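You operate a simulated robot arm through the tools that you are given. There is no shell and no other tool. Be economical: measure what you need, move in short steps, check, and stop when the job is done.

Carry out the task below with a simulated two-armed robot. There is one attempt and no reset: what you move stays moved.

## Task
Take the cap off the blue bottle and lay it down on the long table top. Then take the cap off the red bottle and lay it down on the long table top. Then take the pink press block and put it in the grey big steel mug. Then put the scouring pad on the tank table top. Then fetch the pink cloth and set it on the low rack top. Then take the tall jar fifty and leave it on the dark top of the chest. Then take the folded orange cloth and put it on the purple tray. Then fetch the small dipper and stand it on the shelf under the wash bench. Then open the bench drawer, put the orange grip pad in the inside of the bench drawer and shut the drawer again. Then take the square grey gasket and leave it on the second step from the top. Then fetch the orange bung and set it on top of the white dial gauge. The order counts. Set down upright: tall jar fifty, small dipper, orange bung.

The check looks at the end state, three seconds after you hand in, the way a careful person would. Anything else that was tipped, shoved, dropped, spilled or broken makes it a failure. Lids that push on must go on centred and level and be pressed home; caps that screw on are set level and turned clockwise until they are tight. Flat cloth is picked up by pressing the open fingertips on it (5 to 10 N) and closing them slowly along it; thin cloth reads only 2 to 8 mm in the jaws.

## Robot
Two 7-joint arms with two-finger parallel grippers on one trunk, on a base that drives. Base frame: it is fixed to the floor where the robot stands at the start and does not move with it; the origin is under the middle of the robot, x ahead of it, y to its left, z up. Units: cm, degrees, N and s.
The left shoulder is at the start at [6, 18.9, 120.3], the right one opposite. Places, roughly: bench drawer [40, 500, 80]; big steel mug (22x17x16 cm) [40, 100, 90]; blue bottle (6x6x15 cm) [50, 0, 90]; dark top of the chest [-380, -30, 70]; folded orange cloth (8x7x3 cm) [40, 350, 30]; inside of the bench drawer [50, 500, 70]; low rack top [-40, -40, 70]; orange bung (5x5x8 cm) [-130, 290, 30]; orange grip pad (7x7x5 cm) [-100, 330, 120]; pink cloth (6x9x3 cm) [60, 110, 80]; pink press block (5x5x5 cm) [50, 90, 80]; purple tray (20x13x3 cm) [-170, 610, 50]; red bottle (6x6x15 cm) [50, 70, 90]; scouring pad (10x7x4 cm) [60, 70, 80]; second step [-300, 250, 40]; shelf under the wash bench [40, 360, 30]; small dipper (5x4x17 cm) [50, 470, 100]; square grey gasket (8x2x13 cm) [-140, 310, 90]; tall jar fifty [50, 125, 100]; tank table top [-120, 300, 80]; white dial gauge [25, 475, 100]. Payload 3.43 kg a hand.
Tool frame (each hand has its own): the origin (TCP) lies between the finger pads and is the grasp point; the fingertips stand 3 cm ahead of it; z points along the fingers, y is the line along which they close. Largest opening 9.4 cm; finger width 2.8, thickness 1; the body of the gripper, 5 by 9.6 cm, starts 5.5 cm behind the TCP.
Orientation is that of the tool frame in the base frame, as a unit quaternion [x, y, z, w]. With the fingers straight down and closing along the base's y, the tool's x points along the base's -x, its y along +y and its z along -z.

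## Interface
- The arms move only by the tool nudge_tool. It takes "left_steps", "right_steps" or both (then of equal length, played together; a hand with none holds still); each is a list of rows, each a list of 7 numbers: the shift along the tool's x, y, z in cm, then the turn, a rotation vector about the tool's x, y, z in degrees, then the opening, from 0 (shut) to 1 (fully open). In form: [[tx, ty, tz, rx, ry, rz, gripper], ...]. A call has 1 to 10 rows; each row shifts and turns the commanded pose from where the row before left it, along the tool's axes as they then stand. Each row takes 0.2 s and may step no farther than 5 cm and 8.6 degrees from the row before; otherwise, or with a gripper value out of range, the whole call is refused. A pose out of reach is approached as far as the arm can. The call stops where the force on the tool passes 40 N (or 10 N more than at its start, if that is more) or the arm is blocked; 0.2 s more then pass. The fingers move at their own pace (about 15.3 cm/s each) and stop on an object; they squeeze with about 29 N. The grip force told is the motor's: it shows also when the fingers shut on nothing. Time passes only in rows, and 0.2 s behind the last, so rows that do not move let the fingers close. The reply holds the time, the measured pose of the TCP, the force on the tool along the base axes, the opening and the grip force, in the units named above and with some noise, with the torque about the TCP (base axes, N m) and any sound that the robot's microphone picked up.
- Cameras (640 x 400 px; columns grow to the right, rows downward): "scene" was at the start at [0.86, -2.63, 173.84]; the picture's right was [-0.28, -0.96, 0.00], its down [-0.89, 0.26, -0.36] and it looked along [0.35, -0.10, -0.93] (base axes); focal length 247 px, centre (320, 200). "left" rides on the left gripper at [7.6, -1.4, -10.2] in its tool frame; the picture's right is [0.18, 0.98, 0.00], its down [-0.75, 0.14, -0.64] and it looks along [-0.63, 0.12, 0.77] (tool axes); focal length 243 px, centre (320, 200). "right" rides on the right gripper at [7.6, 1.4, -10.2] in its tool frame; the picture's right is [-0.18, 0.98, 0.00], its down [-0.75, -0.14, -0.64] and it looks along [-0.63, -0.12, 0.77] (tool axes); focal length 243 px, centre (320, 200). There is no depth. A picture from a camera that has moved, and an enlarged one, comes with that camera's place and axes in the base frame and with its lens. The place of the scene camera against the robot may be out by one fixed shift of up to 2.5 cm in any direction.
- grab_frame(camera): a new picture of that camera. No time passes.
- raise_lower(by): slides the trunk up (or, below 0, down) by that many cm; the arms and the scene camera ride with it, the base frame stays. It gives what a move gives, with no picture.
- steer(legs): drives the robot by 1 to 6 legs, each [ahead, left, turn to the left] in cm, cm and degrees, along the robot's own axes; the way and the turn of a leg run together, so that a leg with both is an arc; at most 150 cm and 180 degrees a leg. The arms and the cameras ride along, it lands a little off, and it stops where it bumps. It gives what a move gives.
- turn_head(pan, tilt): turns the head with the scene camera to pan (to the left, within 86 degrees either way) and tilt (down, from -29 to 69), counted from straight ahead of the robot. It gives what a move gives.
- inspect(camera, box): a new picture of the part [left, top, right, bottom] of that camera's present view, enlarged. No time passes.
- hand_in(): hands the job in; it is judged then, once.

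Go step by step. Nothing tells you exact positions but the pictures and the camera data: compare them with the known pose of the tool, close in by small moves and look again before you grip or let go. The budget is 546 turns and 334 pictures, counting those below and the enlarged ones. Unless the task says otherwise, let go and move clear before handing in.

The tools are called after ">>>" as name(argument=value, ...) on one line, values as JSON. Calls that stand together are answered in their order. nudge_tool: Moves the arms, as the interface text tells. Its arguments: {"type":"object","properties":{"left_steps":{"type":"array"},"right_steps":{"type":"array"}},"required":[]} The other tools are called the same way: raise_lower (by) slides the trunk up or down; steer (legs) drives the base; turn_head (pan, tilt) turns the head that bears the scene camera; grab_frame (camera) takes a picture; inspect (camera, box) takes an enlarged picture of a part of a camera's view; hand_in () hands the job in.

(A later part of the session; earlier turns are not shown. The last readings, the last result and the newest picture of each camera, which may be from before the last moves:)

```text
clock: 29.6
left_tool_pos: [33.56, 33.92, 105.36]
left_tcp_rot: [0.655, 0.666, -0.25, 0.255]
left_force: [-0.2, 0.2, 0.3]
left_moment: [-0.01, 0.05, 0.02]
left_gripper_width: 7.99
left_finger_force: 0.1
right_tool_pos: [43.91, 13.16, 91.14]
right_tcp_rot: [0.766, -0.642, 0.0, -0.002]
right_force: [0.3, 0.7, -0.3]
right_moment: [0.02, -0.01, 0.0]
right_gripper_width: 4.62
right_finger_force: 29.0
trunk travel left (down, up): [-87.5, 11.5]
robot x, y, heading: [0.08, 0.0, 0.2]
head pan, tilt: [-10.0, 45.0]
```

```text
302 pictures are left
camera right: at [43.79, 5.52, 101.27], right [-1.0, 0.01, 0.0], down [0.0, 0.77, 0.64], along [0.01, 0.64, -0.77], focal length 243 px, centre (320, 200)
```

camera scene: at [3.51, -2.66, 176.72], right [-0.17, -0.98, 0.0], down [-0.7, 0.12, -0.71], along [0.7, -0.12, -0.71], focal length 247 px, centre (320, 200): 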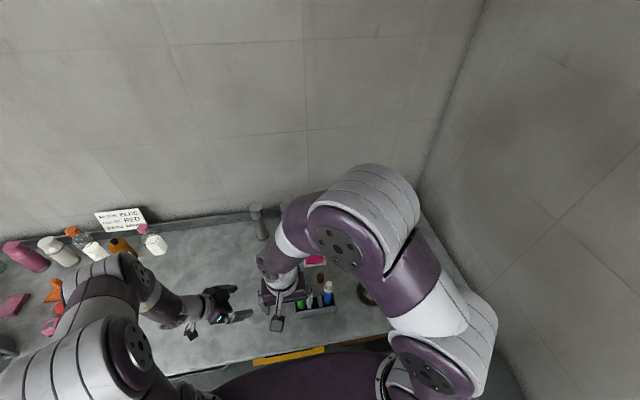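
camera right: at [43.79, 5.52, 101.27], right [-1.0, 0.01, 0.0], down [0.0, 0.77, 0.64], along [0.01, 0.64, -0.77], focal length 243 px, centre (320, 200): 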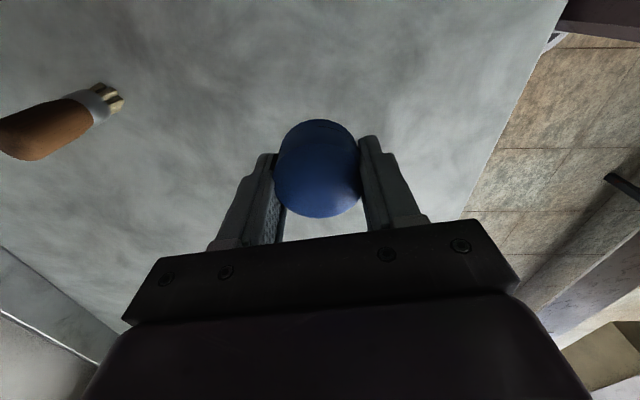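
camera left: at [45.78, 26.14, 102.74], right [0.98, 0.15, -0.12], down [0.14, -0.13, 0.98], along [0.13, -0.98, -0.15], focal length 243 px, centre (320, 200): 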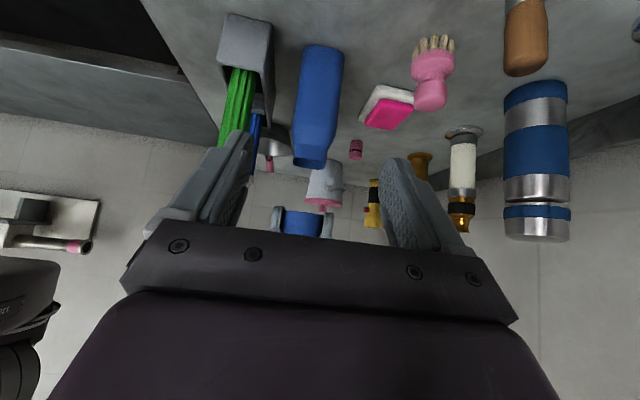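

>>> nudge_tool(right_steps=[[0, 0, 3, 0, 0, 0, 0], [0, 0, 2.5, 0, 0, 0, 0], [0, 0, 0.6, 0, 0, 0, 0], [0, 0, 0.5, 0, 0, 0, 0]])

```text
clock: 30.6
left_tool_pos: [33.46, 33.89, 105.24]
left_tcp_rot: [0.655, 0.666, -0.25, 0.255]
left_force: [0.0, -0.7, -0.1]
left_moment: [-0.04, 0.01, -0.02]
left_gripper_width: 7.96
left_finger_force: 0.1
right_tool_pos: [44.09, 13.19, 84.14]
right_tcp_rot: [0.767, -0.642, 0.001, -0.001]
right_force: [0.0, 0.7, 0.2]
right_moment: [0.02, 0.0, 0.03]
right_gripper_width: 4.6
right_finger_force: 28.5
trunk travel left (down, up): [-87.5, 11.5]
robot x, y, heading: [-0.14, -0.26, 0.1]
head pan, tilt: [-10.0, 45.0]
```

>>> nudge_tool(right_steps=[[0, 0, 0.3, 0, 0, 0, 0], [0, 0, 0.2, 0, 0, 0, 0]])

>>> nudge_tool(right_steps=[[0, 0, 0.2, 0, 0, 0, 0], [0, 0, 0.1, 0, 0, 0, 0]])

```text
clock: 31.2
left_tool_pos: [33.56, 33.88, 105.46]
left_tcp_rot: [0.655, 0.666, -0.25, 0.255]
left_force: [0.6, -0.5, -0.4]
left_moment: [-0.01, -0.02, 0.02]
left_gripper_width: 7.97
left_finger_force: 0.1
right_tool_pos: [43.99, 13.02, 83.79]
right_tcp_rot: [0.767, -0.642, 0.001, 0.0]
right_force: [0.0, 0.4, -0.7]
right_moment: [-0.01, -0.03, 0.0]
right_gripper_width: 4.63
right_finger_force: 29.3
trunk travel left (down, up): [-87.5, 11.5]
robot x, y, heading: [0.05, -0.09, -0.1]
head pan, tilt: [-10.0, 45.0]
```

```text
clock: 31.8
left_tool_pos: [33.57, 33.94, 105.39]
left_tcp_rot: [0.655, 0.666, -0.25, 0.255]
left_force: [-0.2, -0.7, 0.8]
left_moment: [-0.01, -0.02, 0.01]
left_gripper_width: 7.99
left_finger_force: 0.0
right_tool_pos: [44.01, 13.01, 83.5]
right_tcp_rot: [0.767, -0.642, 0.002, -0.002]
right_force: [0.4, 1.7, -1.2]
right_moment: [0.0, 0.04, 0.01]
right_gripper_width: 4.61
right_finger_force: 29.2
trunk travel left (down, up): [-87.5, 11.5]
robot x, y, heading: [0.19, 0.16, 0.0]
head pan, tilt: [-10.0, 45.0]
```

>>> nudge_tool(right_steps=[[0, 0, 0.2, 0, 0, 0, 0], [0, 0, 0.0, 0, 0, 0, 0]])

>>> inspect(camera="right", box=[220, 60, 420, 240])

>>> grab_frame(camera="left")

```text
clock: 32.4
left_tool_pos: [33.55, 33.91, 105.3]
left_tcp_rot: [0.655, 0.665, -0.251, 0.255]
left_force: [-0.4, -0.9, -0.9]
left_moment: [0.01, 0.01, 0.03]
left_gripper_width: 7.99
left_finger_force: 0.1
right_tool_pos: [43.92, 13.07, 83.06]
right_tcp_rot: [0.767, -0.642, 0.001, -0.001]
right_force: [0.6, 0.0, -1.0]
right_moment: [-0.01, -0.02, -0.03]
right_gripper_width: 4.62
right_finger_force: 28.5
trunk travel left (down, up): [-87.5, 11.5]
robot x, y, heading: [-0.1, -0.08, -0.1]
head pan, tilt: [-10.0, 45.0]
```

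```text
2.22 times, centred on (320, 150) of right
camera zoom: at [43.83, 5.3, 93.32], right [-1.0, 0.01, 0.0], down [0.01, 0.77, 0.64], along [0.01, 0.64, -0.77], focal length 539 px, centre (320, 311)
```

zoom: 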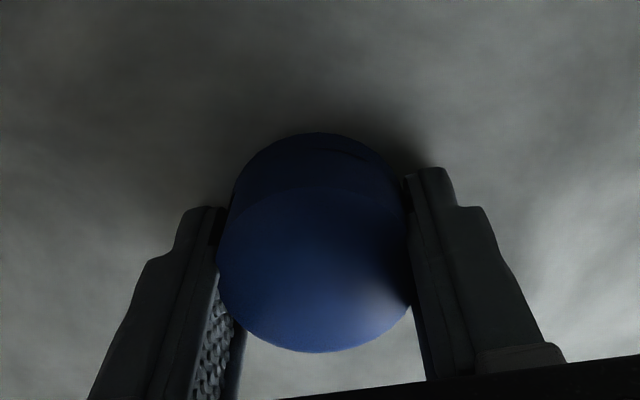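

```text
300 pictures are left
camera left: at [31.84, 46.4, 107.9], right [0.98, 0.15, -0.12], down [0.14, -0.13, 0.98], along [0.13, -0.98, -0.15], focal length 243 px, centre (320, 200)
```

left: 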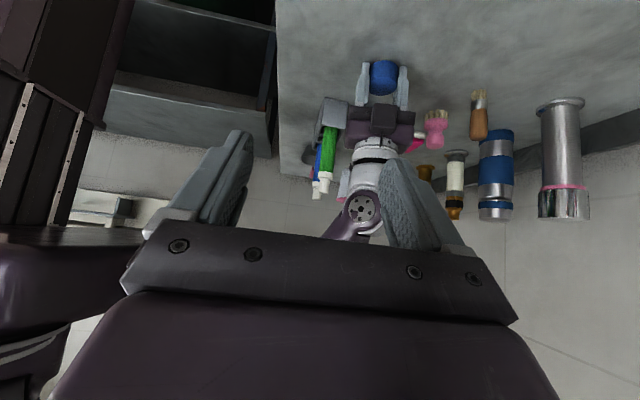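

>>> nudge_tool(right_steps=[[0, 0, 0.2, 0, 0, 0, 0], [0, 0, 0.0, 0, 0, 0, 0]])

>>> inspect(camera="left", box=[340, 40, 440, 120])

```text
clock: 33.0
left_tool_pos: [33.32, 34.03, 105.41]
left_tcp_rot: [0.656, 0.666, -0.249, 0.255]
left_force: [0.2, -0.4, -0.5]
left_moment: [0.01, 0.0, 0.04]
left_gripper_width: 8.0
left_finger_force: 0.1
right_tool_pos: [44.04, 13.03, 82.96]
right_tcp_rot: [0.766, -0.643, 0.001, -0.001]
right_force: [-1.3, 0.9, 6.7]
right_moment: [-0.13, 0.29, -0.01]
right_gripper_width: 4.63
right_finger_force: 29.7
trunk travel left (down, up): [-87.5, 11.5]
robot x, y, heading: [-0.0, -0.0, 0.1]
head pan, tilt: [-10.0, 45.0]
```

```text
5.00 times, centred on (390, 80) of left
camera zoom: at [31.76, 46.39, 107.94], right [0.98, 0.15, -0.12], down [0.14, -0.13, 0.98], along [0.13, -0.98, -0.15], focal length 1213 px, centre (-30, 800)
```

zoom: 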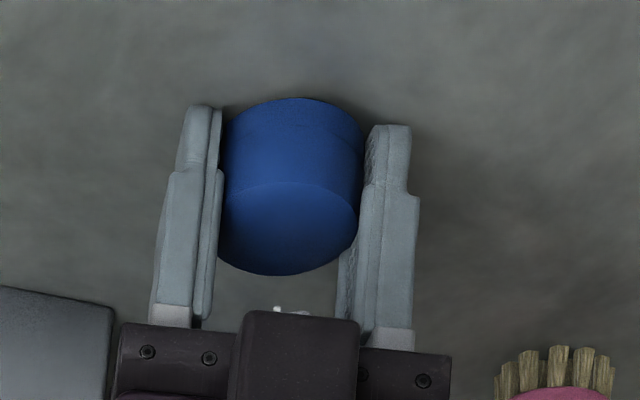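

>>> nudge_tool(right_steps=[[0, 0, 0, 0, 0, 0, 0.3], [0, 0, 0, 0, 0, 0, 0.55], [0, 0, 0, 0, 0, 0, 0.65], [0, 0, -1, 0, 0, 0, 0.65], [0, 0, -3, 0, 0, 0, 0.65], [0, 0, -4, 0, 0, 0, 0.65], [0, 0, -4, 0, 0, 0, 0.65], [0, 0, -4, 0, 0, 0, 0.65], [0, 0, -4, 0, 0, 0, 0.65]])

>>> grab_frame(camera="right")

>>> grab_frame(camera="left")

```text
clock: 35.0
left_tool_pos: [33.45, 33.88, 105.37]
left_tcp_rot: [0.655, 0.666, -0.249, 0.255]
left_force: [-1.3, 0.0, 0.2]
left_moment: [-0.02, 0.02, 0.01]
left_gripper_width: 7.99
left_finger_force: 0.0
right_tool_pos: [43.58, 12.66, 102.82]
right_tcp_rot: [0.767, -0.642, 0.002, -0.002]
right_force: [0.4, -0.3, 0.7]
right_moment: [-0.02, 0.0, 0.02]
right_gripper_width: 6.12
right_finger_force: 0.1
trunk travel left (down, up): [-87.5, 11.5]
robot x, y, heading: [-0.15, -0.15, -0.1]
head pan, tilt: [-10.0, 45.0]
```

```text
298 pictures are left
camera right: at [43.46, 5.0, 113.06], right [-1.0, 0.01, 0.0], down [0.01, 0.77, 0.64], along [0.01, 0.64, -0.77], focal length 243 px, centre (320, 200)
```

right: 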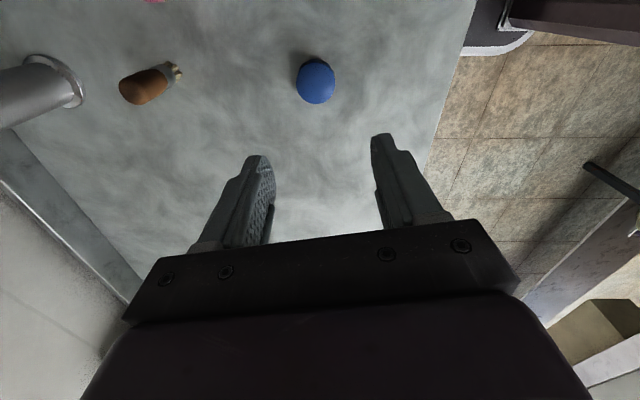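

```text
297 pictures are left
camera left: at [31.76, 46.38, 107.93], right [0.98, 0.15, -0.12], down [0.14, -0.13, 0.98], along [0.13, -0.98, -0.15], focal length 243 px, centre (320, 200)
```

left: 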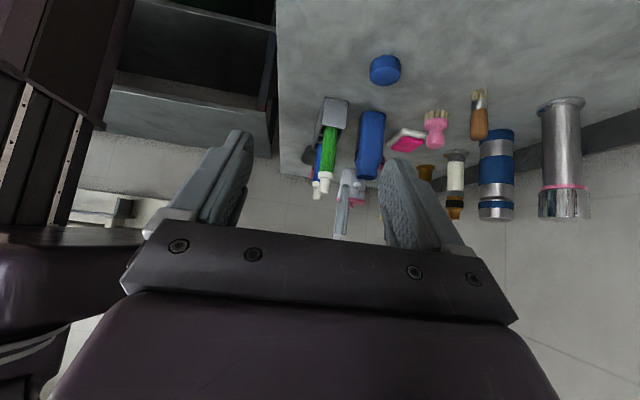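

>>> nudge_tool(right_steps=[[0, 3, -2, 0, 0, 0, 0.6], [0, 3, -2, 0, 0, 0, 0.6], [0, 3, -2, 0, 0, 0, 0.6], [0, 3, -2, 0, 0, 0, 0.6]])

>>> turn_head(pan=25, tilt=45)

>>> steer(legs=[[-10, 0, 0], [0, 40, 0]])

>>> grab_frame(camera="scene")

```text
clock: 36.0
left_tool_pos: [33.34, 33.91, 105.45]
left_tcp_rot: [0.655, 0.666, -0.249, 0.256]
left_force: [-0.1, 0.3, 0.1]
left_moment: [0.0, -0.02, 0.01]
left_gripper_width: 7.99
left_finger_force: 0.0
right_tool_pos: [31.75, 10.71, 111.0]
right_tcp_rot: [0.767, -0.642, 0.001, -0.002]
right_force: [-0.6, 0.2, -0.2]
right_moment: [0.01, -0.05, 0.01]
right_gripper_width: 5.64
right_finger_force: 0.0
trunk travel left (down, up): [-87.5, 11.5]
robot x, y, heading: [0.29, -0.11, -0.1]
head pan, tilt: [-10.0, 45.0]
```

```text
clock: 37.0
left_tool_pos: [33.47, 33.89, 105.31]
left_tcp_rot: [0.655, 0.666, -0.25, 0.255]
left_force: [-0.9, -0.3, -0.7]
left_moment: [-0.02, -0.02, -0.01]
left_gripper_width: 8.0
left_finger_force: 0.1
right_tool_pos: [31.92, 10.88, 110.81]
right_tcp_rot: [0.767, -0.642, 0.001, -0.001]
right_force: [-0.3, 0.7, 0.5]
right_moment: [0.01, 0.03, 0.0]
right_gripper_width: 5.63
right_finger_force: 0.1
trunk travel left (down, up): [-87.5, 11.5]
robot x, y, heading: [0.29, 0.02, -0.2]
head pan, tilt: [25.0, 45.0]
```

```text
clock: 40.2
left_tool_pos: [23.58, 74.12, 105.39]
left_tcp_rot: [0.656, 0.666, -0.25, 0.254]
left_force: [0.0, 0.2, 0.0]
left_moment: [-0.01, 0.02, 0.0]
left_gripper_width: 7.99
left_finger_force: 0.0
right_tool_pos: [22.09, 51.1, 110.87]
right_tcp_rot: [0.766, -0.643, 0.0, -0.002]
right_force: [0.0, -0.9, 0.0]
right_moment: [0.02, 0.0, 0.01]
right_gripper_width: 5.63
right_finger_force: 0.1
trunk travel left (down, up): [-87.5, 11.5]
robot x, y, heading: [-9.84, 40.41, 0.1]
head pan, tilt: [25.0, 45.0]
```

```text
296 pictures are left
camera scene: at [-7.14, 42.61, 176.73], right [0.42, -0.91, 0.0], down [-0.64, -0.3, -0.71], along [0.64, 0.3, -0.71], focal length 247 px, centre (320, 200)
```

scene: 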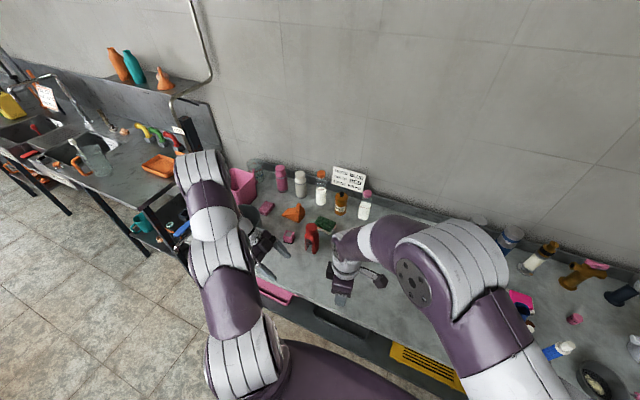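

>>> inspect(camera="scene", box=[220, 140, 400, 300])

```text
2.50 times, centred on (310, 220) of scene
camera zoom: at [-7.14, 42.61, 176.73], right [0.42, -0.91, 0.0], down [-0.64, -0.3, -0.71], along [0.64, 0.3, -0.71], focal length 618 px, centre (345, 150)
```

zoom: 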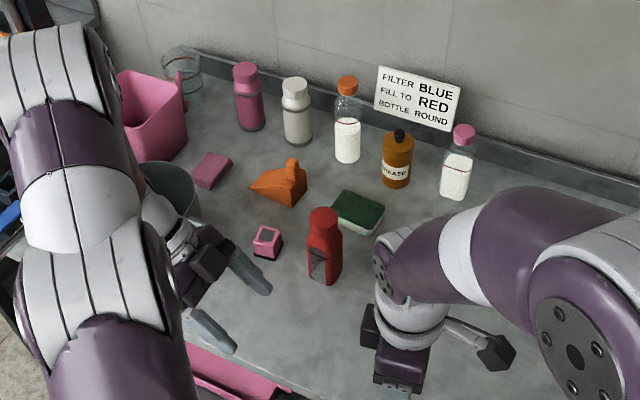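

>>> steer(legs=[[0, 35, 0], [9, 0, 0]])

>>> grab_frame(camera="left")

>>> grab_frame(camera="right")

```text
clock: 43.2
left_tool_pos: [32.91, 109.42, 105.37]
left_tcp_rot: [0.656, 0.665, -0.25, 0.255]
left_force: [0.1, -0.1, 0.2]
left_moment: [0.01, -0.06, 0.0]
left_gripper_width: 7.99
left_finger_force: 0.1
right_tool_pos: [31.21, 86.42, 110.92]
right_tcp_rot: [0.765, -0.644, 0.001, -0.002]
right_force: [0.5, -0.3, -0.1]
right_moment: [0.04, 0.01, 0.01]
right_gripper_width: 5.64
right_finger_force: 0.1
trunk travel left (down, up): [-87.5, 11.5]
robot x, y, heading: [-0.56, 75.8, -0.4]
head pan, tilt: [25.0, 45.0]
```

```text
294 pictures are left
camera left: at [31.19, 122.04, 107.92], right [0.98, 0.15, -0.12], down [0.14, -0.13, 0.98], along [0.13, -0.98, -0.15], focal length 243 px, centre (320, 200)
```

left: 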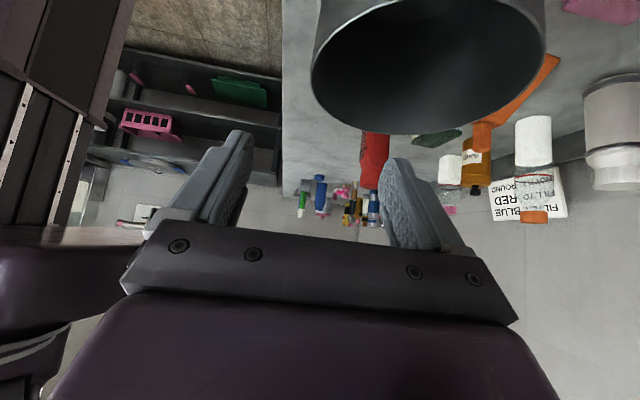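

```text
293 pictures are left
camera right: at [31.0, 78.73, 121.15], right [-1.0, 0.01, 0.0], down [0.01, 0.77, 0.64], along [0.01, 0.64, -0.77], focal length 243 px, centre (320, 200)
```

right: 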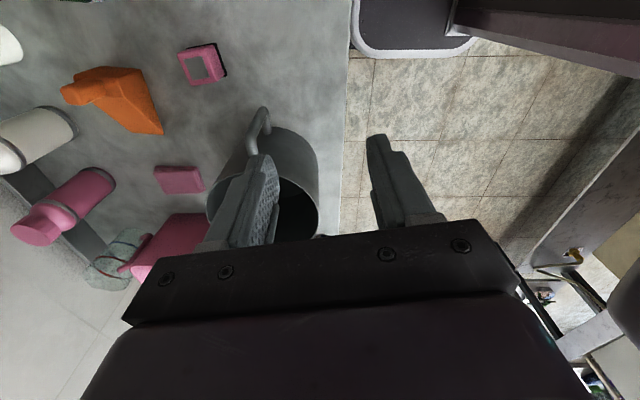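

>>> nudge_tool(left_steps=[[0, 0, 0, -5.0, 0, -5.55, 0.85], [0, 0, 0, -5.0, 0, -5.55, 0.85], [0, 0, 0, -5.0, 0, -5.55, 0.85], [0, 0, 0, -5.0, 0, -5.55, 0.85], [0, 0, 0, 0, 0, 0, 0.85]], right_steps=[[4, 0, 0, 0, 0, 0, 0.63], [4, 0, 0, 0, 0, 0, 0.63], [4, 0, 0, 0, 0, 0, 0.63], [4, 0, 0, 0, 0, 0, 0.63], [4, 0, 0, 0, 0, 0, 0.63]])

>>> grab_frame(camera="left")

>>> grab_frame(camera="right")

```text
clock: 44.4
left_tool_pos: [32.98, 109.45, 105.39]
left_tcp_rot: [0.463, 0.811, -0.175, 0.311]
left_force: [0.3, -0.7, -0.1]
left_moment: [0.0, -0.01, 0.02]
left_gripper_width: 8.0
left_finger_force: 0.0
right_tool_pos: [34.42, 66.64, 110.93]
right_tcp_rot: [0.766, -0.643, 0.0, -0.002]
right_force: [0.2, -0.2, 0.2]
right_moment: [0.0, 0.03, 0.02]
right_gripper_width: 5.91
right_finger_force: 0.0
trunk travel left (down, up): [-87.5, 11.5]
robot x, y, heading: [-0.58, 75.55, -0.0]
head pan, tilt: [25.0, 45.0]
```

```text
292 pictures are left
camera left: at [25.3, 119.43, 107.9], right [0.78, 0.62, -0.12], down [0.19, -0.04, 0.98], along [0.6, -0.78, -0.15], focal length 243 px, centre (320, 200)
```

left: 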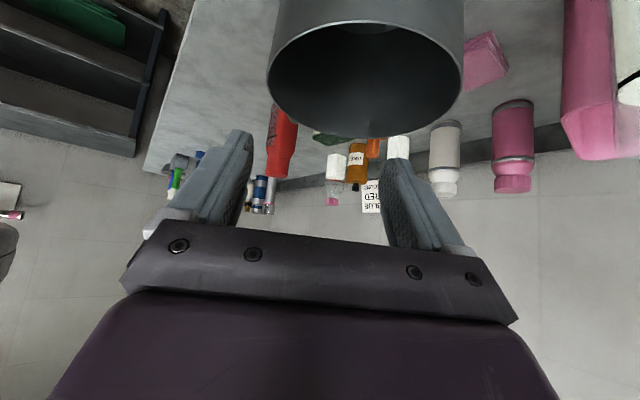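

```text
291 pictures are left
camera right: at [34.36, 58.87, 121.06], right [-1.0, 0.01, 0.0], down [0.01, 0.77, 0.64], along [0.01, 0.64, -0.77], focal length 243 px, centre (320, 200)
```

right: 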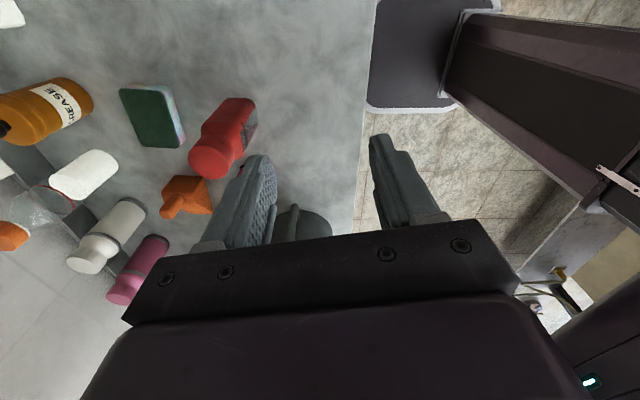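

>>> inspect(camera="right", box=[170, 80, 280, 190])

```text
3.64 times, centred on (225, 135) of right
camera zoom: at [34.36, 58.87, 121.06], right [-1.0, 0.01, 0.0], down [0.01, 0.77, 0.64], along [0.01, 0.64, -0.77], focal length 882 px, centre (666, 436)
```

zoom: 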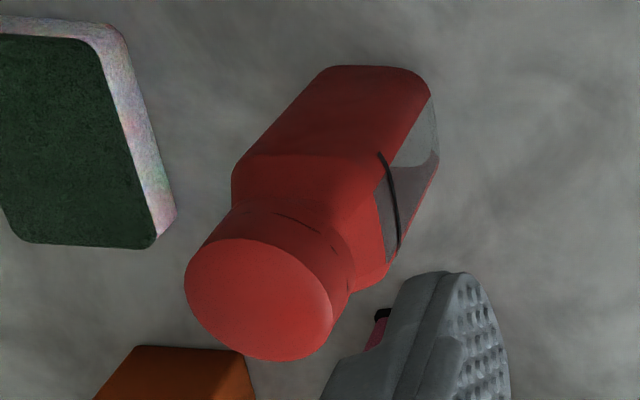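

>>> nudge_tool(left_steps=[[0, 0, 0, 0, 8.4, 0, 0.85], [0, 0, 0, 0, 8.4, 0, 0.85], [0, 0, 0, 0, 8.4, 0, 0.85], [0, 0, 0, 0, 8.4, 0, 0.85], [0, 0, 0, 0, 8.4, 0, 0.85], [0, 0, 0, 0, 0, 7.5, 0.85], [0, 0, 0, 0, 0, 7.5, 0.85], [0, 0, 0, 0, 0, 7.5, 0.85], [0, 0, 0, 0, 0, 7.5, 0.85]], right_steps=[[0, 0, 0, 0, 0, 5, 0.85], [0, 0, 0, 0, 0, 5, 0.85], [0, 0, 0, 0, -6, 0, 0.85], [0, 0, 0, 0, -6, 0, 0.85], [0, 0, 0, 0, -6, 0, 0.85], [0, 0, 0, 0, -6, 0, 0.85], [0, 0, 0, 0, -6, 0, 0.85], [0, 0, 0, 0, -6, 0, 0.85], [0, 0, 0, 0, -6, 0, 0.85]])

```text
clock: 46.4
left_tool_pos: [32.9, 109.35, 105.43]
left_tcp_rot: [0.704, 0.71, 0.002, 0.0]
left_force: [-0.1, 0.2, 0.5]
left_moment: [-0.01, 0.0, -0.02]
left_gripper_width: 7.98
left_finger_force: 0.0
right_tool_pos: [34.56, 66.61, 111.06]
right_tcp_rot: [-0.659, 0.66, 0.253, 0.257]
right_force: [1.2, -1.0, 0.5]
right_moment: [-0.02, -0.02, -0.03]
right_gripper_width: 7.99
right_finger_force: 0.0
trunk travel left (down, up): [-87.5, 11.5]
robot x, y, heading: [-0.8, 75.84, -0.2]
head pan, tilt: [25.0, 45.0]
```

>>> nudge_tool(right_steps=[[2.1, -2.23, 1.8, 0, 0, 0, 0.9], [2.1, -2.23, 1.8, 0, 0, 0, 0.9], [2.1, -2.23, 1.8, 0, 0, 0, 0.9], [2.1, -2.23, 1.8, 0, 0, 0, 0.9], [2.1, -2.23, 1.8, 0, 0, 0, 0.9], [2.1, -2.23, 1.8, 0, 0, 0, 0.9]])

>>> grab_frame(camera="right")

>>> grab_frame(camera="left")

```text
clock: 47.8
left_tool_pos: [32.98, 109.45, 105.34]
left_tcp_rot: [0.703, 0.711, 0.002, -0.001]
left_force: [-0.1, -0.2, 0.6]
left_moment: [0.01, 0.02, -0.02]
left_gripper_width: 7.99
left_finger_force: 0.1
right_tool_pos: [48.24, 64.34, 94.66]
right_tcp_rot: [-0.659, 0.66, 0.253, 0.256]
right_force: [-0.1, -0.4, 0.7]
right_moment: [0.01, 0.02, -0.02]
right_gripper_width: 8.47
right_finger_force: 0.1
trunk travel left (down, up): [-87.5, 11.5]
robot x, y, heading: [-0.64, 75.93, -0.2]
head pan, tilt: [25.0, 45.0]
```

```text
289 pictures are left
camera right: at [46.73, 51.78, 97.11], right [-0.98, 0.14, 0.12], down [0.14, 0.13, 0.98], along [0.12, 0.98, -0.15], focal length 243 px, centre (320, 200)
```

right: 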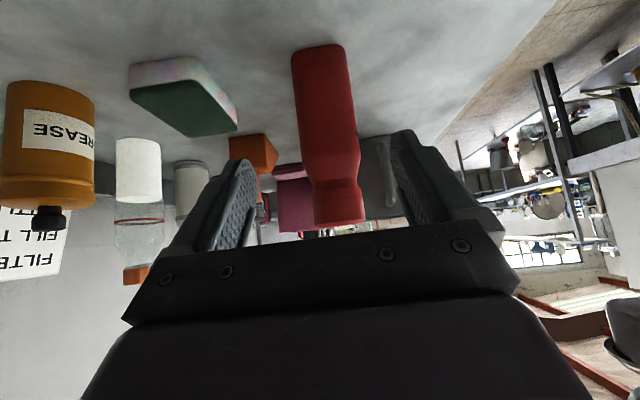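

```text
288 pictures are left
camera left: at [31.44, 117.0, 115.56], right [0.98, 0.19, 0.0], down [0.15, -0.75, 0.64], along [0.12, -0.63, -0.77], focal length 243 px, centre (320, 200)
```

left: 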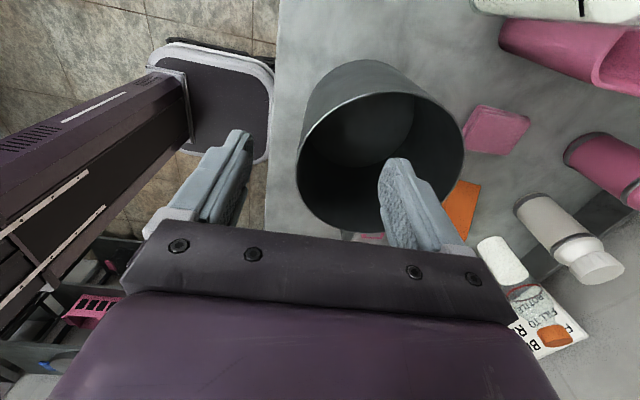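

>>> nudge_tool(right_steps=[[0, 0.5, 3, 0, 0, 0, 0.9], [0, 0, 3, 0, 0, 0, 0.9], [0, 0, 3, 0, 0, 0, 0.9], [0, 0, 1.5, 0, 0, 0, 0.9]])

>>> grab_frame(camera="right")

```text
clock: 48.8
left_tool_pos: [32.87, 109.36, 105.38]
left_tcp_rot: [0.704, 0.711, 0.002, 0.0]
left_force: [0.2, -0.9, 0.4]
left_moment: [-0.01, -0.02, 0.0]
left_gripper_width: 7.97
left_finger_force: 0.1
right_tool_pos: [47.77, 71.45, 86.8]
right_tcp_rot: [-0.658, 0.661, 0.253, 0.256]
right_force: [0.4, -1.0, -0.5]
right_moment: [0.0, 0.03, 0.0]
right_gripper_width: 8.47
right_finger_force: 0.1
trunk travel left (down, up): [-87.5, 11.5]
robot x, y, heading: [-0.32, 75.62, -0.3]
head pan, tilt: [25.0, 45.0]
```

```text
287 pictures are left
camera right: at [46.22, 59.04, 89.23], right [-0.98, 0.14, 0.12], down [0.14, 0.13, 0.98], along [0.12, 0.98, -0.15], focal length 243 px, centre (320, 200)
```

right: 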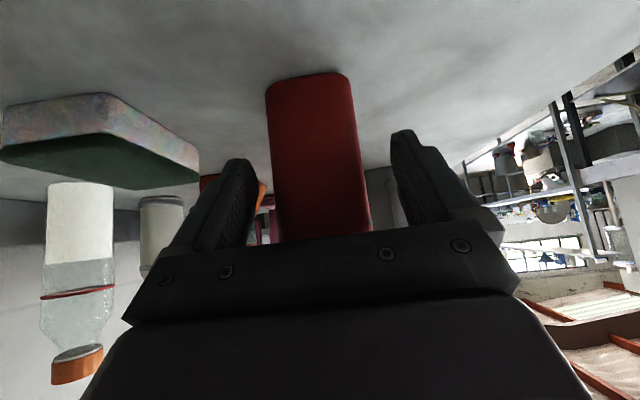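

>>> nudge_tool(right_steps=[[0.24, 0, 1.2, 0, 0, 0, 0.9], [0, 0, 1.0, 0, 0, 0, 0.9], [0, 0, 0, 0, 0, 0, 0.7], [0, 0, 0, 0, 0, 0, 0.6], [0, 0, 0, 0, 0, 0, 0.3], [0, 0, 0, 0, 0, 0, 0]])

```text
clock: 50.2
left_tool_pos: [32.93, 109.4, 105.31]
left_tcp_rot: [0.704, 0.71, 0.002, -0.001]
left_force: [-0.4, 0.2, -0.2]
left_moment: [0.01, -0.04, 0.01]
left_gripper_width: 7.99
left_finger_force: 0.0
right_tool_pos: [47.84, 72.85, 85.03]
right_tcp_rot: [-0.659, 0.66, 0.253, 0.255]
right_force: [-0.3, 0.3, 0.3]
right_moment: [0.0, 0.01, 0.01]
right_gripper_width: 5.73
right_finger_force: 28.4
trunk travel left (down, up): [-87.5, 11.5]
robot x, y, heading: [-0.48, 75.72, -0.3]
head pan, tilt: [25.0, 45.0]
```

>>> nudge_tool(left_steps=[[-4.38, 1.88, 0, 0, 0, 0, 0.64], [-4.38, 1.88, 0, 0, 0, 0, 0.64], [-4.38, 1.88, 0, 0, 0, 0, 0.64], [-4.38, 1.88, 0, 0, 0, 0, 0.64], [-4.38, 1.88, 0, 0, 0, 0, 0.64], [-4.38, 1.88, 0, 0, 0, 0, 0.64], [-4.38, 1.88, 0, 0, 0, 0, 0.64], [-4.38, 1.88, 0, 0, 0, 0, 0.64]])

>>> grab_frame(camera="left")

```text
clock: 52.0
left_tool_pos: [48.24, 74.79, 104.91]
left_tcp_rot: [0.703, 0.711, 0.003, -0.001]
left_force: [-0.2, 0.1, 0.2]
left_moment: [-0.04, 0.01, 0.0]
left_gripper_width: 6.01
left_finger_force: 0.0
right_tool_pos: [47.8, 72.79, 84.99]
right_tcp_rot: [-0.66, 0.66, 0.253, 0.255]
right_force: [0.2, -0.5, 0.8]
right_moment: [-0.04, 0.04, 0.03]
right_gripper_width: 5.77
right_finger_force: 29.2
trunk travel left (down, up): [-87.5, 11.5]
robot x, y, heading: [-0.5, 75.52, -0.0]
head pan, tilt: [25.0, 45.0]
```

```text
286 pictures are left
camera left: at [46.7, 82.3, 115.25], right [0.98, 0.2, 0.0], down [0.15, -0.76, 0.64], along [0.13, -0.63, -0.77], focal length 243 px, centre (320, 200)
```

left: 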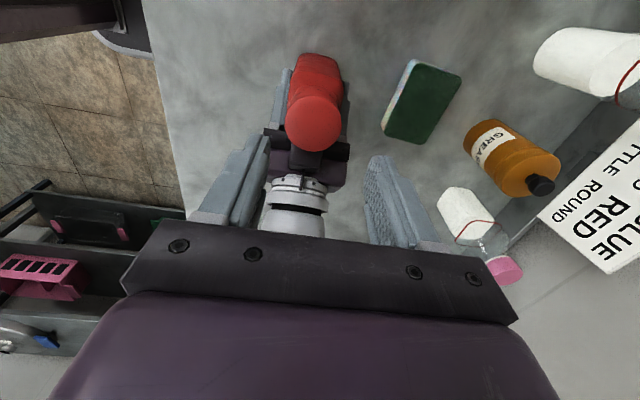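

>>> nudge_tool(left_steps=[[-0.6, -0.35, 2.5, 0, 0, 0, 0.64], [0, 0, 2.5, 0, 0, 0, 0.64], [0, 0, 1, 0, 0, 0, 0.64]])

>>> inspect(camera="left", box=[200, 40, 440, 230])

```text
clock: 52.8
left_tool_pos: [47.8, 74.12, 99.11]
left_tcp_rot: [0.704, 0.711, 0.003, -0.001]
left_force: [-0.1, 0.7, 0.2]
left_moment: [0.02, 0.04, 0.03]
left_gripper_width: 6.04
left_finger_force: 0.0
right_tool_pos: [47.87, 72.87, 84.97]
right_tcp_rot: [-0.66, 0.661, 0.252, 0.254]
right_force: [-0.2, 0.7, -0.1]
right_moment: [-0.03, 0.0, 0.02]
right_gripper_width: 5.76
right_finger_force: 29.3
trunk travel left (down, up): [-87.5, 11.5]
robot x, y, heading: [-0.95, 75.8, -0.6]
head pan, tilt: [25.0, 45.0]
```

```text
2.11 times, centred on (320, 135) of left
camera zoom: at [46.31, 81.65, 109.34], right [0.98, 0.19, 0.0], down [0.15, -0.75, 0.64], along [0.13, -0.63, -0.77], focal length 511 px, centre (320, 337)
```

zoom: 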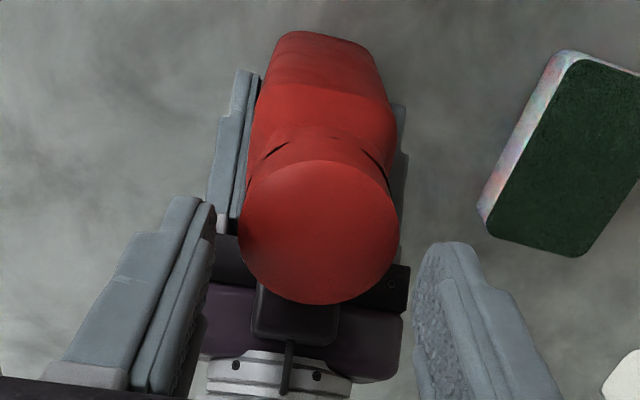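

>>> nudge_tool(left_steps=[[-0.1, 0, 1.3, 0, 0, 0, 0.64], [0, 0, 1.0, 0, 0, 0, 0.64], [0, 0, 1.0, 0, 0, 0, 0.64], [0, 0, 0, 0, 0, 0, 0.5], [0, 0, 0, 0, 0, 0, 0.3], [0, 0, 0, 0, 0, 0, 0], [0, 0, 0, 0, 0, 0, 0]])

>>> inspect(camera="left", box=[200, 60, 440, 250])

```text
clock: 54.4
left_tool_pos: [47.95, 73.94, 95.72]
left_tcp_rot: [0.703, 0.711, 0.002, -0.002]
left_force: [-10.5, 1.3, 1.4]
left_moment: [0.03, 0.19, 0.1]
left_gripper_width: 4.65
left_finger_force: 28.6
right_tool_pos: [47.86, 72.94, 84.98]
right_tcp_rot: [-0.659, 0.661, 0.252, 0.256]
right_force: [9.2, -1.1, -0.5]
right_moment: [0.05, 0.92, -0.22]
right_gripper_width: 5.79
right_finger_force: 28.9
trunk travel left (down, up): [-87.5, 11.5]
robot x, y, heading: [-0.78, 75.79, -0.3]
head pan, tilt: [25.0, 45.0]
```

```text
2.11 times, centred on (320, 155) of left
camera zoom: at [46.37, 81.51, 105.97], right [0.98, 0.19, 0.0], down [0.15, -0.76, 0.64], along [0.12, -0.63, -0.77], focal length 511 px, centre (320, 295)
```

zoom: 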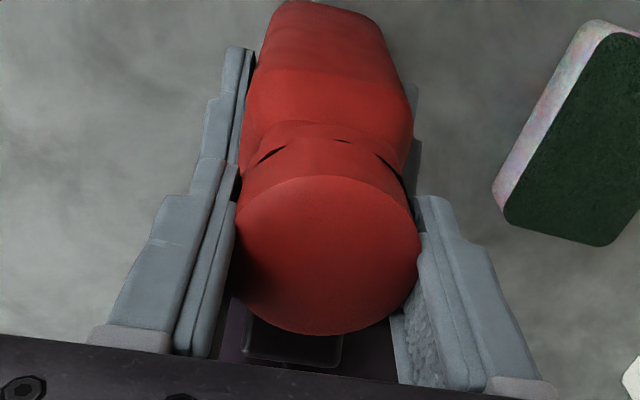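

>>> nudge_tool(left_steps=[[0, -0.15, 0, 0, 0, 0, 0], [0, 0, -0.3, 0, 0, 0, 0]])

```text
clock: 55.0
left_tool_pos: [47.77, 73.91, 96.21]
left_tcp_rot: [0.703, 0.711, 0.002, 0.0]
left_force: [0.4, -0.1, -0.7]
left_moment: [-0.01, 0.03, 0.0]
left_gripper_width: 4.65
left_finger_force: 29.6
right_tool_pos: [47.65, 72.98, 84.98]
right_tcp_rot: [0.66, -0.66, -0.254, -0.255]
right_force: [-0.6, 0.2, 2.3]
right_moment: [0.02, -0.03, 0.05]
right_gripper_width: 5.75
right_finger_force: 29.7
trunk travel left (down, up): [-87.5, 11.5]
robot x, y, heading: [-1.1, 75.45, -0.4]
head pan, tilt: [25.0, 45.0]
heard: snap
```

Snap: the red cap is free. I'll lift it.

>>> nudge_tool(left_steps=[[0, 0, -1, 0, 0, 0, 0], [0, 0, -1.5, 0, 0, 0, 0], [0, 0, -2, 0, 0, 0, 0], [0, 0, -2, 0, 0, 0, 0], [0, 0, -2, 0, 0, 0, 0]])

>>> grab_frame(camera="left")

```text
clock: 56.2
left_tool_pos: [47.88, 73.91, 104.68]
left_tcp_rot: [0.704, 0.71, 0.002, 0.0]
left_force: [-0.1, 0.3, 0.2]
left_moment: [-0.02, -0.01, -0.03]
left_gripper_width: 4.59
left_finger_force: 28.6
right_tool_pos: [47.68, 72.8, 84.97]
right_tcp_rot: [-0.659, 0.66, 0.254, 0.255]
right_force: [-0.7, -0.7, 0.0]
right_moment: [-0.03, 0.02, 0.02]
right_gripper_width: 5.78
right_finger_force: 29.2
trunk travel left (down, up): [-87.5, 11.5]
robot x, y, heading: [-0.92, 75.57, -0.3]
head pan, tilt: [25.0, 45.0]
```

```text
283 pictures are left
camera left: at [46.25, 81.46, 114.99], right [0.98, 0.19, 0.0], down [0.15, -0.75, 0.64], along [0.13, -0.63, -0.77], focal length 243 px, centre (320, 200)
```

left: 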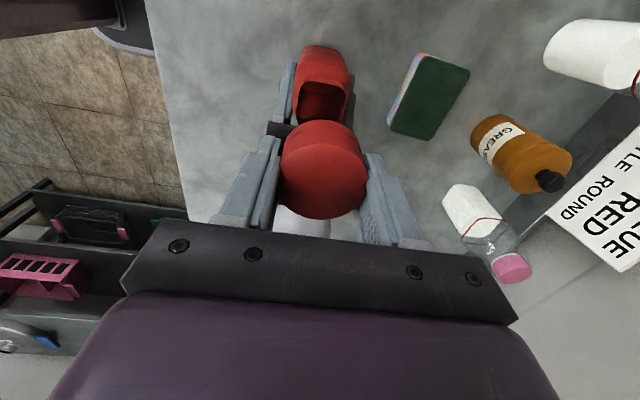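

>>> nudge_tool(right_steps=[[0, 0, 0, 0, 0, 0, 0.4], [0, 0, 0, 0, 0, 0, 0.62], [0, 0, 0, 0, 0, 0, 0.75], [0, 0, -2, 0, 0, 0, 0.85], [0, 0, -4, 0, 0, 0, 0.85], [0, 0, -4, 0, 0, 0, 0.85], [0, 0, -4, 0, 0, 0, 0.85], [0, 2, -4, 0, 0, 0, 0.85], [1, 3, -3, 0, 0, 0, 0.85], [1, 3, -3, 0, 0, 0, 0.85]])

>>> nudge_tool(right_steps=[[1, 3, -3, 0, 0, 0, 0.85], [1, 3, -3, 0, 0, 0, 0.85], [1, 3, -3, 0, 0, 0, 0.85], [1, 0, -3, 0, 0, 0, 0.85]])

>>> grab_frame(camera="right")

```text
clock: 58.4
left_tool_pos: [47.75, 73.82, 104.69]
left_tcp_rot: [0.703, 0.711, 0.002, 0.0]
left_force: [0.6, 0.5, 0.0]
left_moment: [-0.01, 0.0, 0.0]
left_gripper_width: 4.64
left_finger_force: 29.1
right_tool_pos: [39.28, 55.44, 101.33]
right_tcp_rot: [0.66, -0.659, -0.253, -0.255]
right_force: [1.1, 0.4, 0.2]
right_moment: [-0.02, -0.02, 0.02]
right_gripper_width: 8.0
right_finger_force: 0.1
trunk travel left (down, up): [-87.5, 11.5]
robot x, y, heading: [-0.77, 75.7, -0.2]
head pan, tilt: [25.0, 45.0]
```

```text
clock: 59.4
left_tool_pos: [47.96, 73.74, 104.7]
left_tcp_rot: [0.703, 0.711, 0.002, -0.002]
left_force: [-0.5, 0.1, -0.7]
left_moment: [-0.01, -0.01, 0.04]
left_gripper_width: 4.61
left_finger_force: 28.8
right_tool_pos: [30.45, 44.09, 107.5]
right_tcp_rot: [-0.659, 0.66, 0.254, 0.256]
right_force: [0.5, -0.2, -0.5]
right_moment: [0.04, -0.01, 0.03]
right_gripper_width: 7.99
right_finger_force: 0.1
trunk travel left (down, up): [-87.5, 11.5]
robot x, y, heading: [-0.42, 76.03, -0.4]
head pan, tilt: [25.0, 45.0]
```

```text
282 pictures are left
camera right: at [28.91, 31.62, 110.03], right [-0.98, 0.14, 0.12], down [0.14, 0.13, 0.98], along [0.12, 0.98, -0.14], focal length 243 px, centre (320, 200)
```

right: 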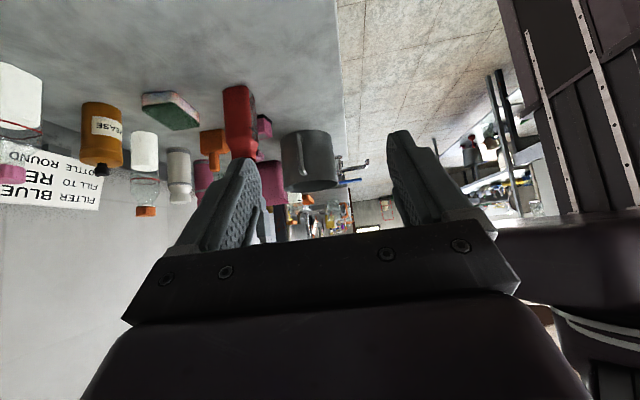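

>>> nudge_tool(left_steps=[[-4, -1.3, 0, 0, 0, 0, 0], [-4, -1.3, 0, 0, 0, 0, 0], [-3.8, -1.3, 0, 0, 0, 0, 0], [0, 0, 5, 0, 0, 0, 0], [0, 0, 5, 0, 0, 0, 0], [0, 0, 5, 0, 0, 0, 0], [0, 0, 4, 0, 0, 0, 0], [0, 0, 1.5, 0, 0, 0, 0], [0, 0, 0.5, 0, 0, 0, 0]])

>>> grab_frame(camera="right")

```text
clock: 61.4
left_tool_pos: [43.94, 62.19, 83.44]
left_tcp_rot: [0.703, 0.711, 0.002, 0.0]
left_force: [0.0, -0.4, 1.0]
left_moment: [-0.01, -0.01, 0.0]
left_gripper_width: 4.61
left_finger_force: 28.4
right_tool_pos: [30.51, 44.15, 107.73]
right_tcp_rot: [-0.66, 0.66, 0.253, 0.254]
right_force: [-0.9, 0.3, -0.4]
right_moment: [0.02, -0.02, -0.04]
right_gripper_width: 7.98
right_finger_force: 0.0
trunk travel left (down, up): [-87.5, 11.5]
robot x, y, heading: [-0.76, 75.71, -0.0]
head pan, tilt: [25.0, 45.0]
```

```text
281 pictures are left
camera right: at [28.91, 31.71, 110.14], right [-0.98, 0.14, 0.12], down [0.14, 0.13, 0.98], along [0.12, 0.98, -0.15], focal length 243 px, centre (320, 200)
```

right: 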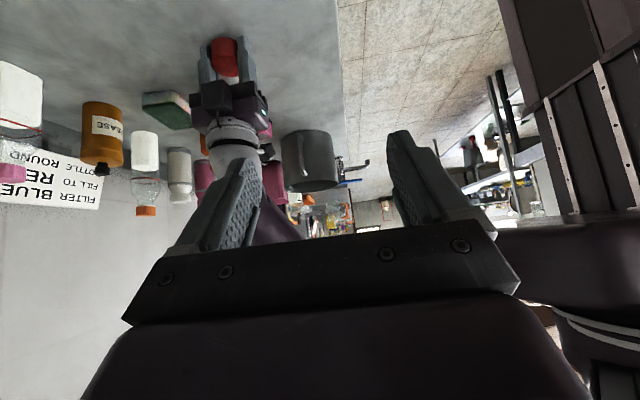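

>>> nudge_tool(left_steps=[[0, 0, 0.3, 0, 0, 0, 0], [0, 0, 0, 0, 0, 0, 0]])

>>> nudge_tool(left_steps=[[0, 0, 0.2, 0, 0, 0, 0], [0, 0, 0, 0, 0, 0, 0]])

```text
clock: 62.0
left_tool_pos: [44.06, 62.16, 83.09]
left_tcp_rot: [0.702, 0.712, 0.002, 0.0]
left_force: [-0.3, 0.5, -0.8]
left_moment: [0.01, -0.01, 0.03]
left_gripper_width: 4.6
left_finger_force: 29.5
right_tool_pos: [30.49, 44.21, 107.74]
right_tcp_rot: [0.661, -0.659, -0.254, -0.254]
right_force: [0.9, -0.6, -0.9]
right_moment: [0.01, 0.0, -0.02]
right_gripper_width: 7.99
right_finger_force: 0.1
trunk travel left (down, up): [-87.5, 11.5]
robot x, y, heading: [-0.79, 75.84, 0.1]
head pan, tilt: [25.0, 45.0]
```

```text
clock: 62.6
left_tool_pos: [43.99, 62.24, 83.06]
left_tcp_rot: [0.703, 0.711, 0.002, 0.0]
left_force: [-0.4, -0.1, -0.6]
left_moment: [-0.05, 0.01, -0.01]
left_gripper_width: 4.61
left_finger_force: 28.8
right_tool_pos: [30.47, 44.19, 107.6]
right_tcp_rot: [-0.659, 0.66, 0.253, 0.255]
right_force: [0.2, -0.3, -0.6]
right_moment: [0.0, 0.02, 0.02]
right_gripper_width: 7.99
right_finger_force: 0.2
trunk travel left (down, up): [-87.5, 11.5]
robot x, y, heading: [-0.99, 75.8, -0.3]
head pan, tilt: [25.0, 45.0]
```

>>> nudge_tool(left_steps=[[0, 0, 0.15, 0, 0, 0, 0], [0, 0, 0, 0, 0, 0, 0]])

>>> inspect(camera="right", box=[180, 20, 280, 100])

```text
clock: 63.2
left_tool_pos: [44.02, 62.16, 82.96]
left_tcp_rot: [0.704, 0.71, 0.001, 0.0]
left_force: [0.1, 1.7, 2.0]
left_moment: [0.02, 0.08, -0.04]
left_gripper_width: 4.61
left_finger_force: 29.2
right_tool_pos: [30.41, 44.19, 107.77]
right_tcp_rot: [0.66, -0.66, -0.253, -0.254]
right_force: [-0.9, 0.0, 0.6]
right_moment: [0.0, 0.0, -0.01]
right_gripper_width: 7.96
right_finger_force: 0.0
trunk travel left (down, up): [-87.5, 11.5]
robot x, y, heading: [-0.81, 75.4, -0.2]
head pan, tilt: [25.0, 45.0]
```

```text
5.00 times, centred on (230, 60) of right
camera zoom: at [28.9, 31.74, 110.16], right [-0.98, 0.14, 0.12], down [0.14, 0.13, 0.98], along [0.12, 0.98, -0.15], focal length 1213 px, centre (770, 900)
```

zoom: 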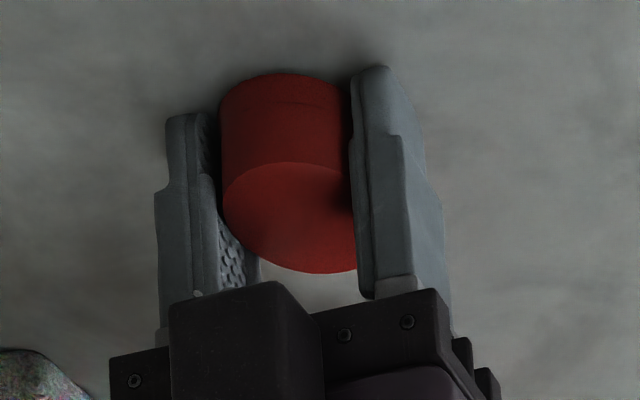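

>>> nudge_tool(left_steps=[[0, 0, 0.05, 0, 0, 0, 0.3], [0, 0, 0, 0, 0, 0, 0.55], [0, 0, 0, 0, 0, 0, 0.65], [0, 0, -1, 0, 0, 0, 0.65], [0, 0, -3, 0, 0, 0, 0.65], [0, 0, -4, 0, 0, 0, 0.65], [0, 0, -4, 0, 0, 0, 0.65], [0, 0, -4, 0, 0, 0, 0.65], [0, 0, -4, 0, 0, 0, 0.65], [0, 0, -3, 0, 0, 0, 0.65]])

>>> grab_frame(camera="left")

```text
clock: 65.4
left_tool_pos: [43.88, 62.09, 106.15]
left_tcp_rot: [0.704, 0.711, 0.001, -0.001]
left_force: [0.2, 0.0, -0.3]
left_moment: [0.01, 0.02, -0.02]
left_gripper_width: 6.11
left_finger_force: 0.1
right_tool_pos: [30.42, 44.19, 107.54]
right_tcp_rot: [0.66, -0.66, -0.252, -0.254]
right_force: [-0.2, -0.2, 0.1]
right_moment: [0.0, 0.01, 0.0]
right_gripper_width: 8.01
right_finger_force: 0.1
trunk travel left (down, up): [-87.5, 11.5]
robot x, y, heading: [-0.56, 75.9, -0.2]
head pan, tilt: [25.0, 45.0]
```

```text
279 pictures are left
camera left: at [42.34, 69.71, 116.36], right [0.98, 0.19, 0.0], down [0.15, -0.76, 0.64], along [0.12, -0.63, -0.77], focal length 243 px, centre (320, 200)
```

left: 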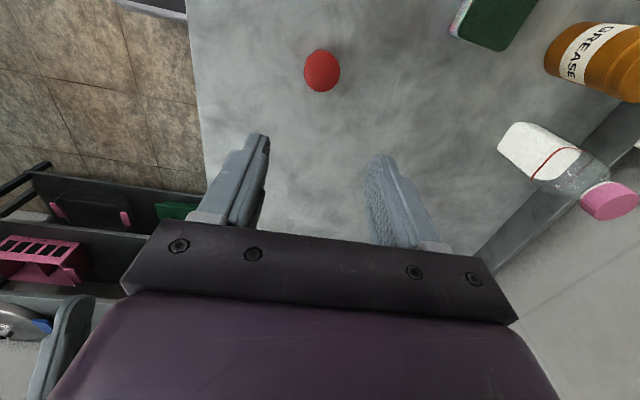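

>>> nudge_tool(left_steps=[[4, 1, 0, 0, 0, 0, 0.85], [4, 1, 0, 0, 0, 0, 0.85], [4, 1, 0, 0, 0, 0, 0.85], [4, 1, 0, 0, 0, 0, 0.85], [4, 1, 0, 0, 0, 0, 0.85], [2, 1, 0, 0, 0, 0, 0.85]])

>>> grab_frame(camera="left")

```text
clock: 66.8
left_tool_pos: [49.95, 84.24, 105.99]
left_tcp_rot: [0.704, 0.71, 0.001, -0.001]
left_force: [0.1, 0.4, 0.3]
left_moment: [-0.01, 0.0, 0.01]
left_gripper_width: 7.99
left_finger_force: 0.1
right_tool_pos: [30.45, 44.06, 107.67]
right_tcp_rot: [-0.66, 0.66, 0.253, 0.255]
right_force: [0.3, -0.8, -0.2]
right_moment: [0.01, -0.02, 0.01]
right_gripper_width: 8.01
right_finger_force: 0.1
trunk travel left (down, up): [-87.5, 11.5]
robot x, y, heading: [-0.89, 75.73, -0.2]
head pan, tilt: [25.0, 45.0]
```

```text
278 pictures are left
camera left: at [48.29, 91.85, 116.28], right [0.98, 0.19, 0.0], down [0.15, -0.75, 0.64], along [0.12, -0.63, -0.77], focal length 243 px, centre (320, 200)
```

left: 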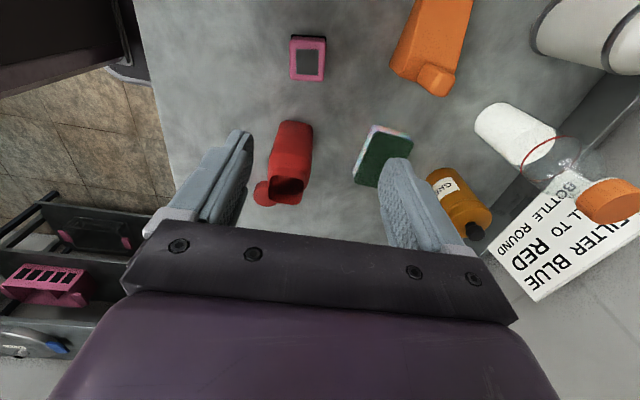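

>>> inspect(camera="right", box=[200, 60, 400, 230])

>>> turn_head(pan=50, tilt=55)

>>> grab_frame(camera="scene")

```text
2.35 times, centred on (300, 145) of right
camera zoom: at [28.95, 31.73, 110.14], right [-0.98, 0.14, 0.12], down [0.14, 0.13, 0.98], along [0.12, 0.98, -0.15], focal length 571 px, centre (367, 329)
```

zoom: 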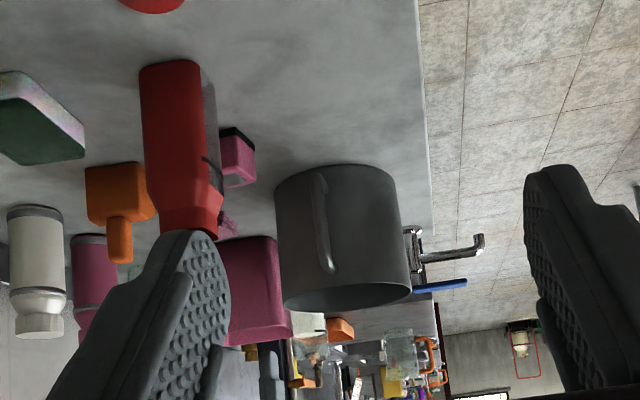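

```text
clock: 67.7
left_tool_pos: [49.73, 84.14, 106.1]
left_tcp_rot: [0.703, 0.711, 0.002, -0.001]
left_force: [0.0, 0.5, 0.4]
left_moment: [0.03, 0.01, 0.03]
left_gripper_width: 8.01
left_finger_force: 0.1
right_tool_pos: [30.4, 44.15, 107.51]
right_tcp_rot: [-0.66, 0.66, 0.253, 0.256]
right_force: [-0.8, 0.4, -0.7]
right_moment: [0.0, -0.02, 0.0]
right_gripper_width: 8.0
right_finger_force: 0.1
trunk travel left (down, up): [-87.5, 11.5]
robot x, y, heading: [-0.7, 75.6, -0.6]
head pan, tilt: [50.0, 55.0]
```

```text
276 pictures are left
camera scene: at [-0.6, 80.18, 175.39], right [0.76, -0.65, 0.0], down [-0.53, -0.62, -0.57], along [0.37, 0.44, -0.82], focal length 247 px, centre (320, 200)
```

scene: 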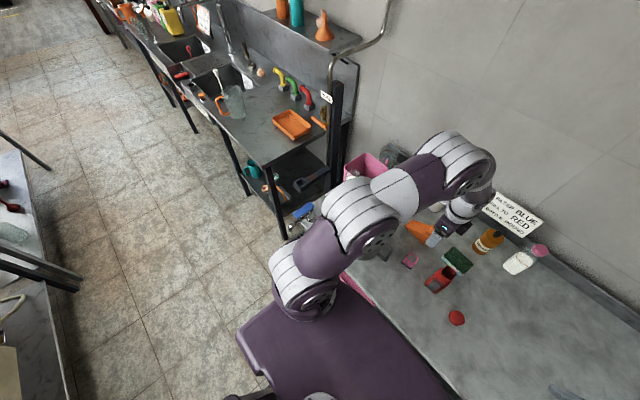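

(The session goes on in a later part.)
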